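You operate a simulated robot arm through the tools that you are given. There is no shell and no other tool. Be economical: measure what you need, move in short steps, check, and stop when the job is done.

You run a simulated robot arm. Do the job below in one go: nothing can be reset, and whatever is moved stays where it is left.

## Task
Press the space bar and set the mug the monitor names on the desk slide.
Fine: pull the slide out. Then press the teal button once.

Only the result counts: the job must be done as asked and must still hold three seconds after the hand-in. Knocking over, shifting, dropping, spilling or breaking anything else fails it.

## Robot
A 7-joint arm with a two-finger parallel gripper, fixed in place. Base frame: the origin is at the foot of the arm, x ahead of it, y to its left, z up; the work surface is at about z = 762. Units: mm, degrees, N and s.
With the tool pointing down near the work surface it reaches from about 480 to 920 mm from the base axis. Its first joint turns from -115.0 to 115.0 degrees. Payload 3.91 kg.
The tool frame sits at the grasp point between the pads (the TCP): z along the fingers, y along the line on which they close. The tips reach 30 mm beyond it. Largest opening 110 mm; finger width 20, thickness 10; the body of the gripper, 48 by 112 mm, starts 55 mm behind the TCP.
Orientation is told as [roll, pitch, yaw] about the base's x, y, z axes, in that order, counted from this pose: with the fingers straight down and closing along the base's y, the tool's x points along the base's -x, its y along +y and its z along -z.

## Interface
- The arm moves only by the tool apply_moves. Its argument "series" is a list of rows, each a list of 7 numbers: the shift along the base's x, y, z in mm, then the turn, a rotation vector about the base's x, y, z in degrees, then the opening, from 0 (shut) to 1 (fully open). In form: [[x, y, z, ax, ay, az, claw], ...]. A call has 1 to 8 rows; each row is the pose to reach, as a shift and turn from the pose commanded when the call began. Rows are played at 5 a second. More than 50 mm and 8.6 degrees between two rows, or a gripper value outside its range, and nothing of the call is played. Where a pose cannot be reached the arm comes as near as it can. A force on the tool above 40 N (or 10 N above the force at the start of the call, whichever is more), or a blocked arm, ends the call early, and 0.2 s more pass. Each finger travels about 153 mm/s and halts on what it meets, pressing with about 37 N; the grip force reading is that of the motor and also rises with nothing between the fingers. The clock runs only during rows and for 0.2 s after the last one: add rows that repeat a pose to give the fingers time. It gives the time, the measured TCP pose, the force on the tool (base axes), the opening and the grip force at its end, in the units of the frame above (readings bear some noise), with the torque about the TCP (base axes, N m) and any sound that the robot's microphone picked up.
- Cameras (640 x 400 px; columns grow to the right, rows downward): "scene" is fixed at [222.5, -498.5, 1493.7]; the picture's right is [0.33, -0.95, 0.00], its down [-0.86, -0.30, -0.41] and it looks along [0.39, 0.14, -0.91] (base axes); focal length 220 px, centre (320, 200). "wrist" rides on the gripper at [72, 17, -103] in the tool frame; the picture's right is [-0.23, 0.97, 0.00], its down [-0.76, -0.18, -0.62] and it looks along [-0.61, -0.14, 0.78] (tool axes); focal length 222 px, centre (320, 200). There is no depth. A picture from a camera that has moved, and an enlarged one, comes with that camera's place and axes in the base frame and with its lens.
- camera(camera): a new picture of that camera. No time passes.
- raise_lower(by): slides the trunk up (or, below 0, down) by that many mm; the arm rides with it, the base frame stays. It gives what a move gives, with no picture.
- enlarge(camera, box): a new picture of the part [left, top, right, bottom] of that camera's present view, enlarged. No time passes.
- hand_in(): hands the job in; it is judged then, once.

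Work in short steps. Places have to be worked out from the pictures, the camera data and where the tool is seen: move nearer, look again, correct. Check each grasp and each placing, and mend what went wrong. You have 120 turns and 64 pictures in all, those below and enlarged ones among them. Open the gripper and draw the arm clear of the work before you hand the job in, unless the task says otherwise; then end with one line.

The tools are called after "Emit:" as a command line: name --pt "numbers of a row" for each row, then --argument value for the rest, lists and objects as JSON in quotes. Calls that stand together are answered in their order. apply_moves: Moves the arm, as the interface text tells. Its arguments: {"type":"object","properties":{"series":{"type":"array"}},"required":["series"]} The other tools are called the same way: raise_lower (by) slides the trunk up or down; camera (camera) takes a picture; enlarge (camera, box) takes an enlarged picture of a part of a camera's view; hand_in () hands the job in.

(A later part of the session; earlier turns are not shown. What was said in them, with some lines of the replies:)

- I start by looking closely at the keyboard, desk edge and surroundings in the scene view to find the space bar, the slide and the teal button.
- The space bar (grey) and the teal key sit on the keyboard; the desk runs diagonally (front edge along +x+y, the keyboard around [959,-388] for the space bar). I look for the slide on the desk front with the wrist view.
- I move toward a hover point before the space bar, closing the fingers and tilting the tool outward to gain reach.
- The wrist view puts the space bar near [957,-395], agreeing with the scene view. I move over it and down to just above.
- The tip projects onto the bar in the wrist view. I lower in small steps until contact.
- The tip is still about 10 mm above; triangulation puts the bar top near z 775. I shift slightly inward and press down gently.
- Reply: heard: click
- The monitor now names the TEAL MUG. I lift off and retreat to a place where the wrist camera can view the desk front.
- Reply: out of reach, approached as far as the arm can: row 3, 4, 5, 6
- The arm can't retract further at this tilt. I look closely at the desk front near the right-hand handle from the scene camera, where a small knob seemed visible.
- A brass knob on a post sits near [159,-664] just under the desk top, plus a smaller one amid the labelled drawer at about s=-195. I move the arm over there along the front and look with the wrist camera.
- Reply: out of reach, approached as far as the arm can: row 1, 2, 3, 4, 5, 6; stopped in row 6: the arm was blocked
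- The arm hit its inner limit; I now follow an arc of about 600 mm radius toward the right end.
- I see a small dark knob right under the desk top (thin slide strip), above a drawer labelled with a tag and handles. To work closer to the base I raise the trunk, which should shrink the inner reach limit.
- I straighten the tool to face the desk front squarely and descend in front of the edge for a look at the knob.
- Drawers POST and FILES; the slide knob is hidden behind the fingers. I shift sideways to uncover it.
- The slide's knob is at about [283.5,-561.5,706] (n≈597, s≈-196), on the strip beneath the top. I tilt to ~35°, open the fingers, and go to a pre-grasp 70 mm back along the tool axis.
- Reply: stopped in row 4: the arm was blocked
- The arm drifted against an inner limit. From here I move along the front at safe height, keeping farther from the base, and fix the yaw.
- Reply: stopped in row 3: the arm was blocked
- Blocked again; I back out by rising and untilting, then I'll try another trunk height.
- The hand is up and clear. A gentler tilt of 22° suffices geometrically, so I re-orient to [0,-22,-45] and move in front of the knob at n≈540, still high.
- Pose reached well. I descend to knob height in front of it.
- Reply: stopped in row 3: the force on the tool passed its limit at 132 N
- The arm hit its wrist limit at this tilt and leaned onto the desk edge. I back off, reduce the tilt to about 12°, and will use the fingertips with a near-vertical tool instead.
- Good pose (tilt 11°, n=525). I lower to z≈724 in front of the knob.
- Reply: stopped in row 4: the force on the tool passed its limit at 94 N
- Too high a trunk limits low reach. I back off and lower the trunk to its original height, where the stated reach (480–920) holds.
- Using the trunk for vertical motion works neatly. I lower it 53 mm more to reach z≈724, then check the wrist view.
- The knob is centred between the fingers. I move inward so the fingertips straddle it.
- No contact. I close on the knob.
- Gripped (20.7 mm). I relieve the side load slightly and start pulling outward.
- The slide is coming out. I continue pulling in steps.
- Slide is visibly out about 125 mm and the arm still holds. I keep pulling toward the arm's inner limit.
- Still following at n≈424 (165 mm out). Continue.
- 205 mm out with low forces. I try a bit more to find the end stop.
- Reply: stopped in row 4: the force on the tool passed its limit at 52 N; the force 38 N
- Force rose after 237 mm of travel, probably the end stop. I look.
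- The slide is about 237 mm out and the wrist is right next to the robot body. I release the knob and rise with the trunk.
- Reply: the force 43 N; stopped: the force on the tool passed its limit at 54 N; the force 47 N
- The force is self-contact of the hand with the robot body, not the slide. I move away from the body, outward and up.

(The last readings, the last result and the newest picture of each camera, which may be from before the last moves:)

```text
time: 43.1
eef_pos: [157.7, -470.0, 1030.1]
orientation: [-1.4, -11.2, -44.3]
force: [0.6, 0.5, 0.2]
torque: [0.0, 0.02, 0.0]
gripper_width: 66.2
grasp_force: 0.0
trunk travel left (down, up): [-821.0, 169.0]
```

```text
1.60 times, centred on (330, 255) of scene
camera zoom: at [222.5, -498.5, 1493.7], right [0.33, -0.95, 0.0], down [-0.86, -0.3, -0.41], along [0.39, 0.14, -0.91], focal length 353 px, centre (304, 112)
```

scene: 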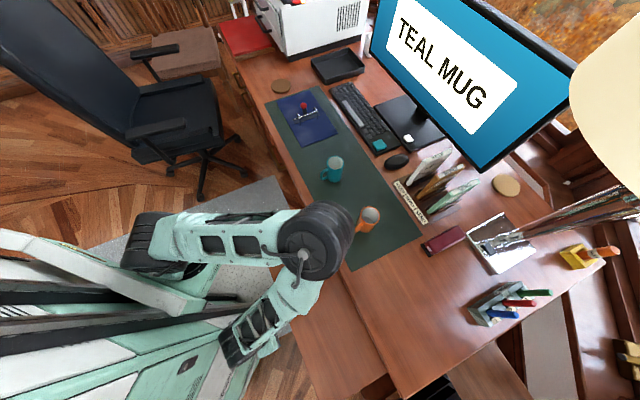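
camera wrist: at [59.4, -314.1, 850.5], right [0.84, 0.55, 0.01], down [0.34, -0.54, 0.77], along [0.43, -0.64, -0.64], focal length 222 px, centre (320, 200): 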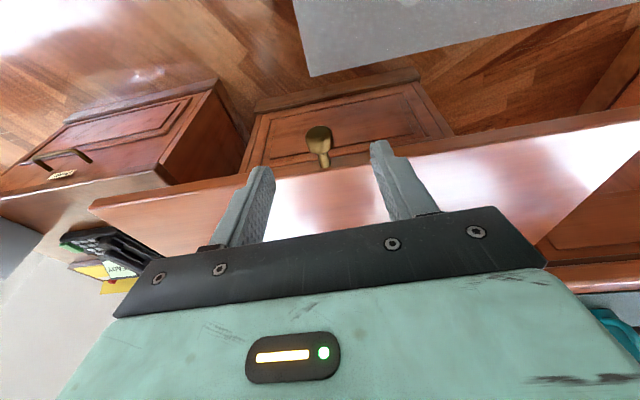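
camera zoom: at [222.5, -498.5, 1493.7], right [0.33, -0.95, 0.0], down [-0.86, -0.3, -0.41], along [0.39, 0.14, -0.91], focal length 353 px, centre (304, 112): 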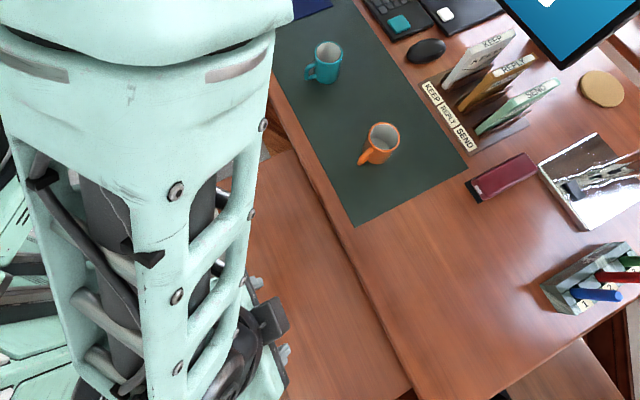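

Clear. The teal mug is at about [651,-404] (diameter ~65, height ~85, handle toward the robot side). I swing over to it at height, tool straightened, fingers opening wide.

Emit:
apply_moves --pt "45 6 0 1.1 0.9 0 0.7" --pt "90 12 0 2.2 1.7 -0.1 0.9" --pt "135 18 0 3.3 2.6 -0.2 1" --pt "180 24 0 4.5 3.5 -0.3 1" --pt "225 30 0 5.6 4.3 -0.4 1" --pt "270 36 0 6.7 5.2 -0.5 1" --pt "315 42 0 7.8 6 -0.6 1" --pt "360 48 0 8.9 6.9 -0.7 1"

Emit:
apply_moves --pt "45 6 -10 0 0 0 1" --pt "90 12 -20 0 0 0 1" --pt "118 16 -50 0 0 0 1" --pt "118 16 -90 0 0 0 1" --pt "118 16 -110 0 0 0 1"

Emit:
camera --camera "wrist"

Emit:
camera --camera "scene"

```text
time: 44.9
eef_pos: [519.0, -421.7, 1031.0]
orientation: [0.0, -0.1, -45.0]
force: [-0.4, 0.4, -0.1]
torque: [0.04, 0.0, 0.0]
gripper_width: 109.7
grasp_force: 0.0
trunk travel left (down, up): [-821.0, 169.0]
```

```text
time: 46.1
eef_pos: [636.1, -408.1, 919.6]
orientation: [0.1, -0.1, -45.0]
force: [-0.2, 0.2, 0.2]
torque: [-0.02, -0.02, 0.01]
gripper_width: 109.9
grasp_force: 0.1
trunk travel left (down, up): [-821.0, 169.0]
```

```text
25 pictures are left
camera wrist: at [597.1, -345.7, 1024.8], right [0.85, 0.53, 0.0], down [0.41, -0.67, 0.62], along [0.33, -0.53, -0.78], focal length 222 px, centre (320, 200)
```

wrist: 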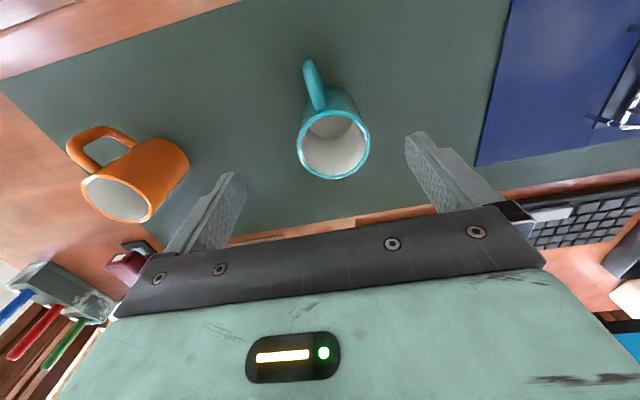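

```text
24 pictures are left
```

scene: 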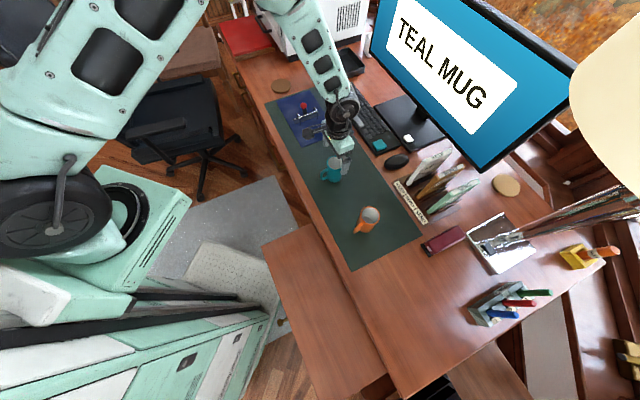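

Slide is out and wide. The mug's rim centre is [650.5,-406, ~847]. I centre over it and descend to grasp height.

Emit:
apply_moves --pt "14.5 2 0 0 0 0 1" --pt "14.5 2 -35 0 0 0 1" --pt "14.5 2 -70 0 0 0 1" --pt "14.5 2 -103 0 0 0 1"

Emit:
camera --camera "wrist"

```text
time: 47.1
eef_pos: [650.8, -404.2, 816.8]
orientation: [0.0, -0.2, -45.0]
force: [0.9, 0.1, 0.0]
torque: [-0.02, 0.0, -0.04]
gripper_width: 109.8
grasp_force: 0.0
trunk travel left (down, up): [-821.0, 169.0]
```

```text
23 pictures are left
camera wrist: at [611.4, -343.2, 920.7], right [0.85, 0.53, 0.0], down [0.41, -0.66, 0.62], along [0.33, -0.53, -0.78], focal length 222 px, centre (320, 200)
```

wrist: 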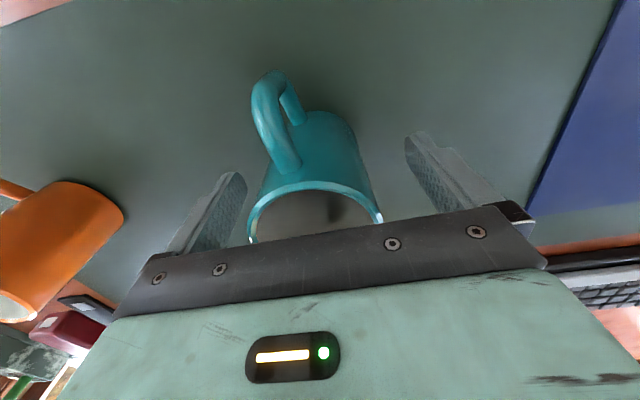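

The mug lies between the fingers. I close gently.

Emit:
apply_moves --pt "0 0 0 0 0 0 0.8" --pt "0 0 0 0 0 0 0.65" --pt "0 0 0 0 0 0 0.5" --pt "0 0 0 0 0 0 0.4" --pt "0 0 0 0 0 0 0.4"

```text
time: 48.3
eef_pos: [650.9, -405.9, 816.4]
orientation: [0.1, -0.2, -45.1]
force: [-1.0, -1.1, -0.3]
torque: [-0.09, 0.1, 0.0]
gripper_width: 61.0
grasp_force: 37.5
trunk travel left (down, up): [-821.0, 169.0]
```

Held at 61 mm. I lift and check.

Emit:
apply_moves --pt "0 0 25 0 0 0 0.4" --pt "0 0 60 0 0 0 0.4" --pt "0 0 100 0 0 0 0.4" --pt "0 0 140 0 0 0 0.4"

Emit:
camera --camera "wrist"

```text
time: 49.3
eef_pos: [649.1, -404.4, 956.9]
orientation: [0.0, 0.0, -45.1]
force: [0.5, -0.4, -2.6]
torque: [-0.01, -0.01, 0.03]
gripper_width: 61.1
grasp_force: 36.7
trunk travel left (down, up): [-821.0, 169.0]
```

```text
22 pictures are left
camera wrist: at [611.1, -343.2, 1060.9], right [0.85, 0.53, 0.0], down [0.41, -0.67, 0.62], along [0.33, -0.53, -0.78], focal length 222 px, centre (320, 200)
```

wrist: 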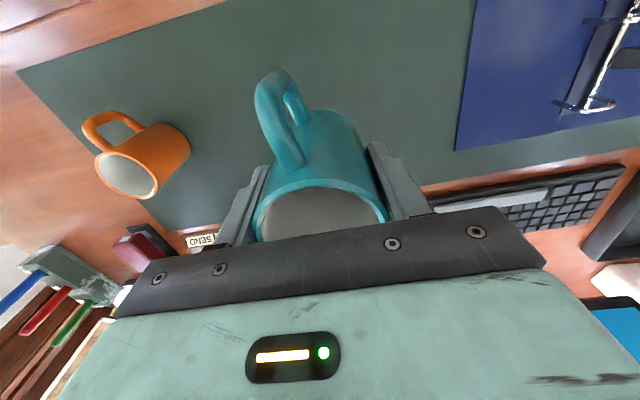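

The mug is securely lifted. Target on the slide: about [214,-493] (middle of the exposed board). I carry it there at height.

Emit:
apply_moves --pt "-43 -9 0 0 0 0 0.4" --pt "-86 -18 0 0 0 0 0.4" --pt "-129 -27 0 0 0 0 0.4" --pt "-172 -35 0 0 0 0 0.4" --pt "-215 -44 0 0 0 0 0.4" --pt "-258 -53 0 0 0 0 0.4" --pt "-301 -62 0 0 0 0 0.4" --pt "-344 -70 0 0 0 0 0.4"

Emit:
apply_moves --pt "-30 -6 0 0 0 0 0.4" --pt "-60 -13 0 0 0 0 0.4" --pt "-91 -19 0 0 0 0 0.4" --pt "-91 -19 0 0 0 0 0.4"

Emit:
raise_lower --by -155

Emit:
camera --camera "wrist"

Emit:
camera --camera "scene"

```text
time: 51.1
eef_pos: [305.4, -475.3, 956.4]
orientation: [0.2, -0.2, -44.9]
force: [0.8, -0.4, -2.2]
torque: [-0.01, 0.0, 0.0]
gripper_width: 60.9
grasp_force: 37.2
trunk travel left (down, up): [-821.0, 169.0]
```

```text
time: 52.1
eef_pos: [215.0, -495.9, 956.3]
orientation: [0.0, -0.1, -45.1]
force: [0.5, -0.2, -1.5]
torque: [-0.02, -0.02, -0.02]
gripper_width: 60.6
grasp_force: 36.6
trunk travel left (down, up): [-821.0, 169.0]
```

```text
time: 53.9
eef_pos: [215.8, -493.4, 800.8]
orientation: [0.1, -0.1, -45.1]
force: [-0.5, 0.3, -2.7]
torque: [-0.03, -0.01, -0.01]
gripper_width: 61.0
grasp_force: 37.1
trunk travel left (down, up): [-666.0, 324.0]
```

```text
21 pictures are left
camera wrist: at [176.4, -432.1, 906.1], right [0.85, 0.53, 0.0], down [0.41, -0.66, 0.62], along [0.33, -0.53, -0.78], focal length 222 px, centre (320, 200)
```

wrist: 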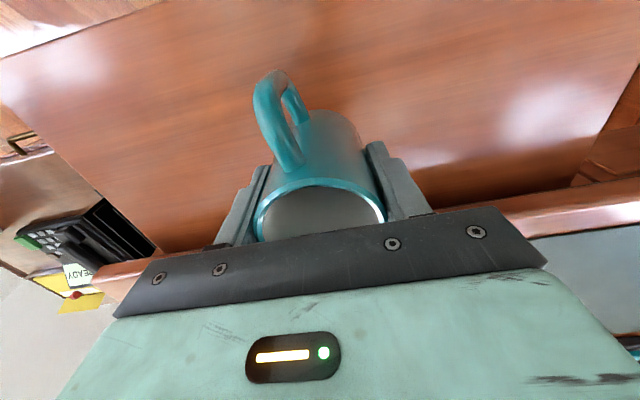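

```text
20 pictures are left
```

scene: 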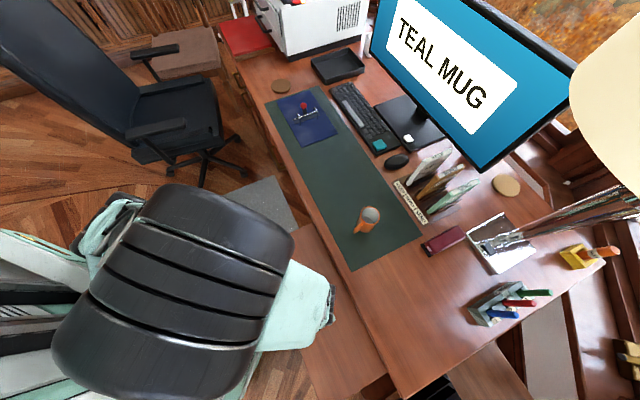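

The mug is over the middle of the slide. I lower 20 mm, then feel for contact in small steps.

Emit:
apply_moves --pt "0 0 -8 0 0 0 0.4" --pt "0 0 -15 0 0 0 0.4" --pt "0 0 -20 0 0 0 0.4" --pt "0 0 -23 0 0 0 0.4" --pt "0 0 -25 0 0 0 0.4"

```text
time: 55.1
eef_pos: [215.0, -493.9, 777.5]
orientation: [0.1, -0.1, -45.1]
force: [-0.3, 0.1, -2.6]
torque: [0.02, -0.02, -0.02]
gripper_width: 60.7
grasp_force: 37.2
trunk travel left (down, up): [-666.0, 324.0]
```

No contact yet (-2.6 N is the mug's weight). I continue in 2 mm steps.

Emit:
apply_moves --pt "0 0 -2 0 0 0 0.4" --pt "0 0 -4 0 0 0 0.4" --pt "0 0 -5 0 0 0 0.4" --pt "0 0 -6 0 0 0 0.4"

```text
time: 56.1
eef_pos: [216.0, -494.3, 771.7]
orientation: [0.2, -0.1, -45.1]
force: [0.6, -0.2, -2.5]
torque: [-0.03, 0.03, 0.0]
gripper_width: 60.9
grasp_force: 37.1
trunk travel left (down, up): [-666.0, 324.0]
```

Emit:
apply_moves --pt "0 0 -2 0 0 0 0.4" --pt "0 0 -3 0 0 0 0.4" --pt "0 0 -4 0 0 0 0.4" --pt "0 0 -5 0 0 0 0.4"

Emit:
camera --camera "wrist"

```text
time: 57.1
eef_pos: [215.2, -493.1, 766.4]
orientation: [0.1, 0.0, -45.1]
force: [-0.5, 0.0, -3.3]
torque: [0.02, 0.0, 0.01]
gripper_width: 60.6
grasp_force: 36.7
trunk travel left (down, up): [-666.0, 324.0]
```

```text
19 pictures are left
camera wrist: at [176.6, -431.9, 869.9], right [0.85, 0.53, 0.0], down [0.41, -0.67, 0.62], along [0.33, -0.53, -0.78], focal length 222 px, centre (320, 200)
```

wrist: 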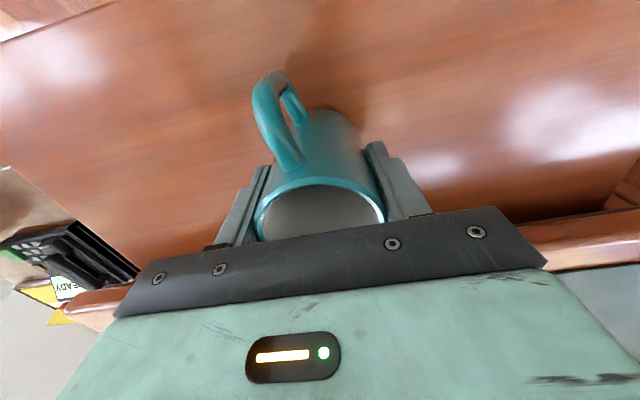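

Shadow shows it's close. I keep lowering.

Emit:
apply_moves --pt "0 0 -1 0 0 0 0.4" --pt "0 0 -2 0 0 0 0.4" --pt "0 0 -3 0 0 0 0.4" --pt "0 0 -4 0 0 0 0.4"

```text
time: 58.1
eef_pos: [215.8, -494.2, 762.8]
orientation: [0.2, -0.1, -45.0]
force: [-0.3, 1.4, 1.7]
torque: [-0.02, 0.07, -0.03]
gripper_width: 60.4
grasp_force: 37.4
trunk travel left (down, up): [-666.0, 324.0]
```

Contact (force now +1.7 N). I lower 0.7 mm more and release, opening gradually.

Emit:
apply_moves --pt "0 0 -0.7 0 0 0 0.4" --pt "0 0 -0.7 0 0 0 0.58" --pt "0 0 -0.7 0 0 0 0.7" --pt "0 0 -0.7 0 0 0 0.9" --pt "0 0 -0.7 0 0 0 0.95"

Emit:
camera --camera "wrist"

```text
time: 59.3
eef_pos: [215.6, -494.7, 760.5]
orientation: [0.2, 0.0, -45.2]
force: [-0.1, 0.6, -0.3]
torque: [-0.02, 0.02, 0.0]
gripper_width: 104.3
grasp_force: 0.1
trunk travel left (down, up): [-666.0, 324.0]
```

```text
18 pictures are left
camera wrist: at [176.5, -432.1, 865.2], right [0.85, 0.53, 0.0], down [0.41, -0.66, 0.62], along [0.33, -0.53, -0.78], focal length 222 px, centre (320, 200)
```

wrist: 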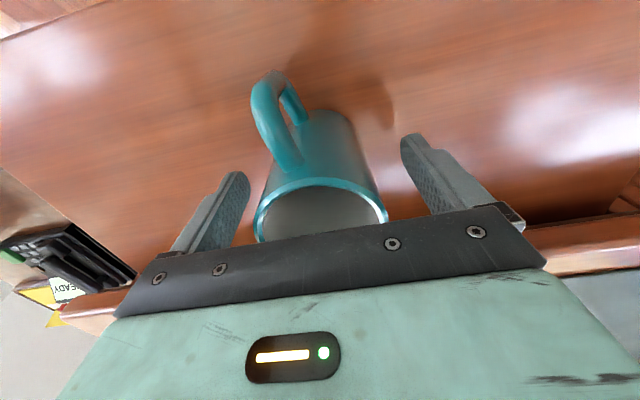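

The mug stands free on the slide. I rise straight up with the trunk and check.

Emit:
raise_lower --by 200

Emit:
camera --camera "wrist"

```text
time: 61.4
eef_pos: [214.6, -494.0, 961.0]
orientation: [0.1, -0.1, -45.1]
force: [0.5, -0.4, -0.1]
torque: [0.0, 0.01, 0.01]
gripper_width: 104.3
grasp_force: 0.0
trunk travel left (down, up): [-866.0, 124.0]
```

```text
17 pictures are left
camera wrist: at [176.3, -432.3, 1065.2], right [0.85, 0.53, 0.0], down [0.41, -0.66, 0.62], along [0.33, -0.53, -0.78], focal length 222 px, centre (320, 200)
```

wrist: 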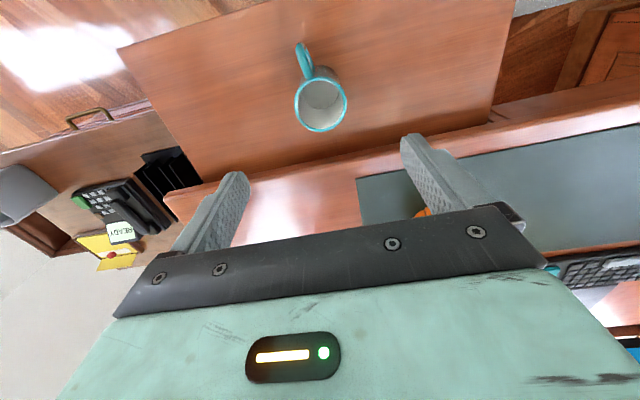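

The mug stands upright on the slide. Now the teal button on the keyboard: I travel back over the desk at height, closing the fingers.

Emit:
apply_moves --pt "44 9 19 0 0 0 0.8" --pt "88 18 38 0 0 0 0.6" --pt "132 27 57 0 0 0 0.4" --pt "176 36 76 0 0 0 0.2" --pt "220 45 95 0 0 0 0" --pt "264 54 114 0 0 0 0" --pt "308 63 133 0 0 0 0" --pt "352 72 150 0 0 0 0"

Emit:
apply_moves --pt "30 0 0 -2.7 -4.2 0 0" --pt "60 -5 0 -5.4 -8.4 0 0" --pt "90 -10 0 -8.1 -12.6 0 0" --pt "120 -20 0 -10.8 -16.8 0 0" --pt "150 -30 0 -13.5 -21 0 0" --pt "170 -45 0 -16.2 -25.2 0 0" --pt "190 -60 0 -18.9 -29.4 0 0" --pt "210 -70 0 -21.6 -33.6 0 0"

```text
time: 63.2
eef_pos: [568.5, -421.2, 1110.9]
orientation: [0.0, -0.1, -45.3]
force: [0.8, -0.6, -0.1]
torque: [-0.04, 0.04, 0.0]
gripper_width: 0.2
grasp_force: 36.5
trunk travel left (down, up): [-866.0, 124.0]
```

```text
time: 65.0
eef_pos: [778.1, -492.0, 1111.6]
orientation: [10.3, -39.1, -48.8]
force: [-0.2, -0.3, -1.5]
torque: [-0.05, -0.02, -0.03]
gripper_width: 0.0
grasp_force: 37.1
trunk travel left (down, up): [-866.0, 124.0]
```

I lower the trunk by 216 mm, bringing the tool to about z 895, and look at the teal key.

Emit:
raise_lower --by -216

Emit:
camera --camera "wrist"

Emit:
camera --camera "scene"

```text
time: 67.3
eef_pos: [776.4, -492.3, 894.4]
orientation: [10.3, -38.9, -48.8]
force: [-0.2, 0.3, -0.4]
torque: [-0.01, 0.0, 0.0]
gripper_width: 0.1
grasp_force: 37.2
trunk travel left (down, up): [-650.0, 340.0]
```

```text
16 pictures are left
camera wrist: at [695.7, -402.4, 931.9], right [0.76, 0.58, 0.28], down [-0.07, -0.36, 0.93], along [0.64, -0.73, -0.24], focal length 222 px, centre (320, 200)
```

wrist: 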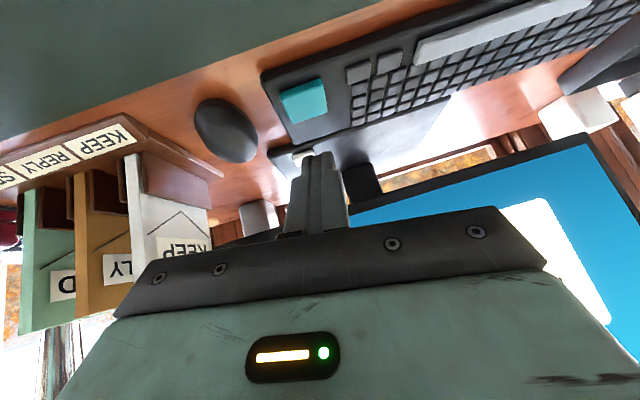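

```text
15 pictures are left
```

scene: 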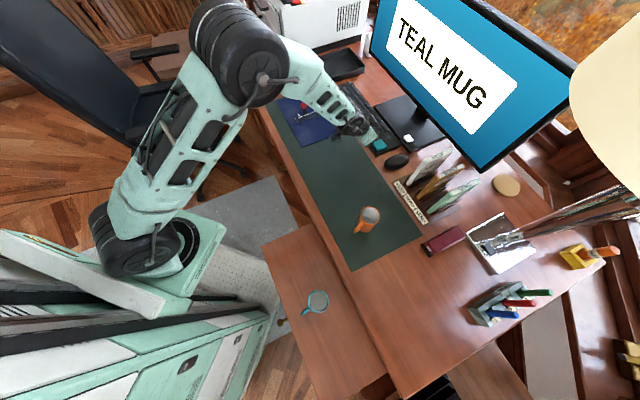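

The mug stands on the slide; teal key triangulates to about [836,-538,778]. I move over it to ~25 mm above.

Emit:
apply_moves --pt "25 -20 0 0 0 0 0" --pt "50 -40 -10 0 0 0 0" --pt "50 -40 -40 0 0 0 0" --pt "50 -40 -62 0 0 0 0"

Emit:
camera --camera "wrist"

Emit:
enlarge --camera "scene" --box '[330, 90, 430, 165]'

```text
time: 68.3
eef_pos: [826.6, -531.6, 833.0]
orientation: [10.3, -38.9, -48.8]
force: [0.1, -0.5, 1.0]
torque: [0.01, 0.01, 0.01]
gripper_width: 0.0
grasp_force: 37.1
trunk travel left (down, up): [-650.0, 340.0]
```

```text
14 pictures are left
camera wrist: at [746.4, -442.5, 869.7], right [0.76, 0.58, 0.28], down [-0.07, -0.36, 0.93], along [0.64, -0.73, -0.24], focal length 222 px, centre (320, 200)
```

wrist: 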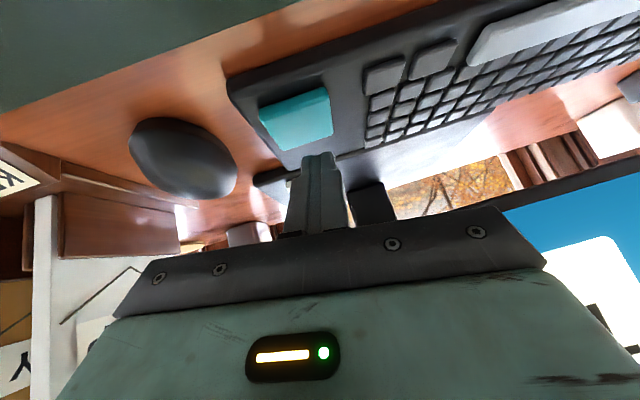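

```text
5.33 times, centred on (380, 128) of scene
camera zoom: at [222.5, -498.5, 1493.7], right [0.33, -0.95, 0.0], down [-0.86, -0.3, -0.41], along [0.39, 0.14, -0.91], focal length 1176 px, centre (0, 587)
```

zoom: 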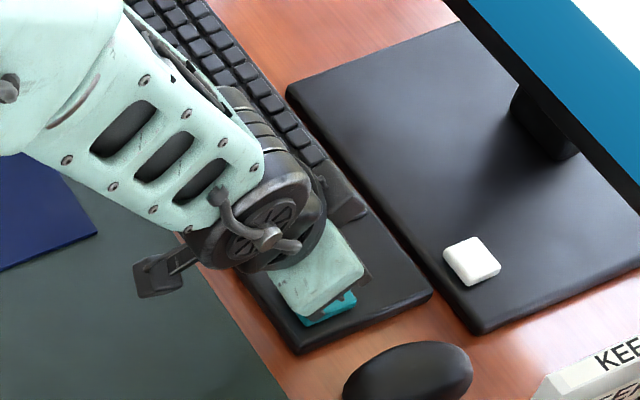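

The button centre now reads [834,-541]; small correction, then press down gently.

Emit:
apply_moves --pt "-1 -3 -8 0 0 0 0" --pt "-1 -3 -14 0 0 0 0" --pt "-1 -3 -18 0 0 0 0" --pt "-1 -3 -21 0 0 0 0"

```text
time: 69.3
eef_pos: [827.0, -535.5, 813.0]
orientation: [10.3, -39.0, -48.9]
force: [0.5, -0.1, 1.8]
torque: [0.01, -0.01, -0.01]
gripper_width: 0.0
grasp_force: 37.0
trunk travel left (down, up): [-650.0, 340.0]
heard: click
```

A click was heard — pressed once. I lift straight off and check the scene.

Emit:
apply_moves --pt "0 0 15 0 0 0 0" --pt "0 0 50 0 0 0 0" --pt "0 0 95 0 0 0 0" --pt "-20 15 130 0 0 0 0"

Emit:
camera --camera "scene"

Emit:
camera --camera "wrist"

```text
time: 70.3
eef_pos: [806.1, -518.8, 940.3]
orientation: [10.3, -38.9, -48.6]
force: [-0.2, 0.3, -0.1]
torque: [-0.04, -0.01, 0.0]
gripper_width: 0.1
grasp_force: 37.4
trunk travel left (down, up): [-650.0, 340.0]
```

```text
12 pictures are left
```

scene: 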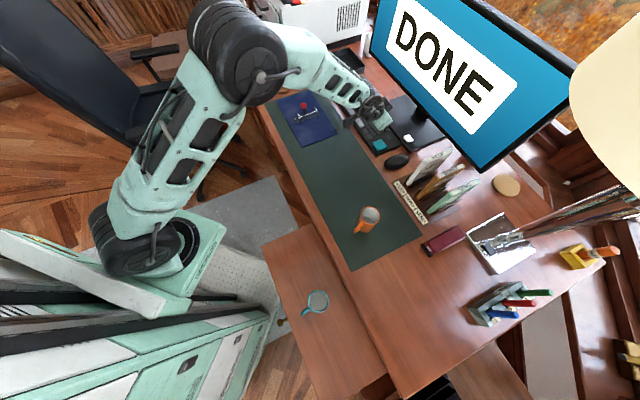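

```text
11 pictures are left
camera wrist: at [725.1, -429.4, 977.8], right [0.76, 0.58, 0.28], down [-0.06, -0.36, 0.93], along [0.64, -0.73, -0.24], focal length 222 px, centre (320, 200)
```

wrist: 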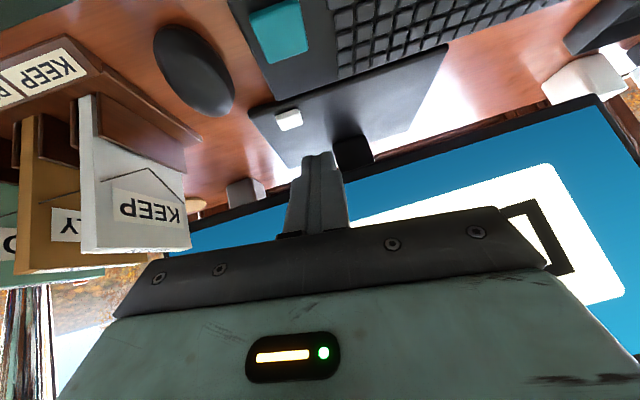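

The monitor shows DONE. I draw the arm back and up and open the gripper.

Emit:
apply_moves --pt "-25 20 40 3 4 0 0.2" --pt "-50 40 80 6 8 0 0.5" --pt "-75 60 120 9 12 0 0.8" --pt "-100 80 150 12 16 0 1" --pt "-130 100 170 15 20 0 1" --pt "-130 100 170 15 20 0 1"

Emit:
camera --camera "scene"

```text
refused: row 1 steps farther than a row can; nothing moved
```

```text
10 pictures are left
```

scene: 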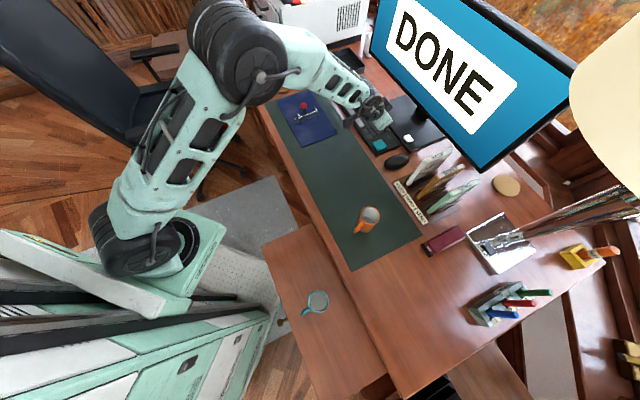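

The step was slightly too long; I repeat with smaller ones.

Emit:
apply_moves --pt "-20 15 30 2 3 0 0.2" --pt "-40 30 60 5 6 0 0.5" --pt "-60 45 90 7 9 0 0.8" --pt "-80 60 120 9 12 0 1" --pt "-100 75 150 11 15 0 1" --pt "-120 90 170 13 18 0 1" --pt "-120 90 170 13 18 0 1"

Emit:
camera --camera "scene"

```text
time: 71.9
eef_pos: [685.8, -431.1, 1112.5]
orientation: [5.3, -17.2, -46.3]
force: [-1.4, 0.4, 0.4]
torque: [-0.02, -0.01, 0.01]
gripper_width: 109.8
grasp_force: 0.1
trunk travel left (down, up): [-650.0, 340.0]
```

```text
9 pictures are left
```

scene: 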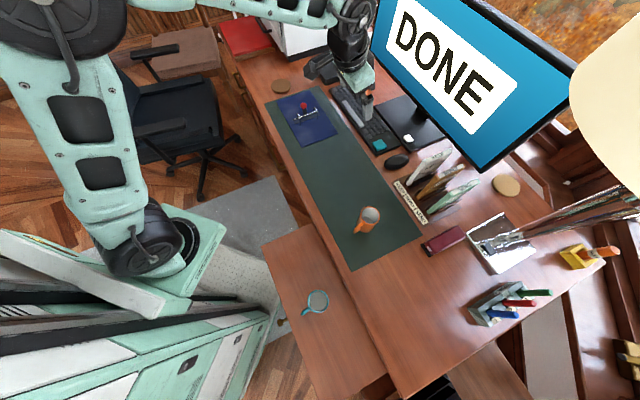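

Everything is in place: slide out, teal mug standing on it, DONE on the screen, gripper open and clear. I hand in.

Emit:
hand_in

```text
The job is handed in.
```

I pressed the space bar (the monitor named the teal mug), pulled the slide out about 237 mm, set the teal mug upright on it, and pressed the teal button once; the monitor then read "DONE". I stopped pulling because the hand met the robot body, so I don't know if the slide was at its end stop.
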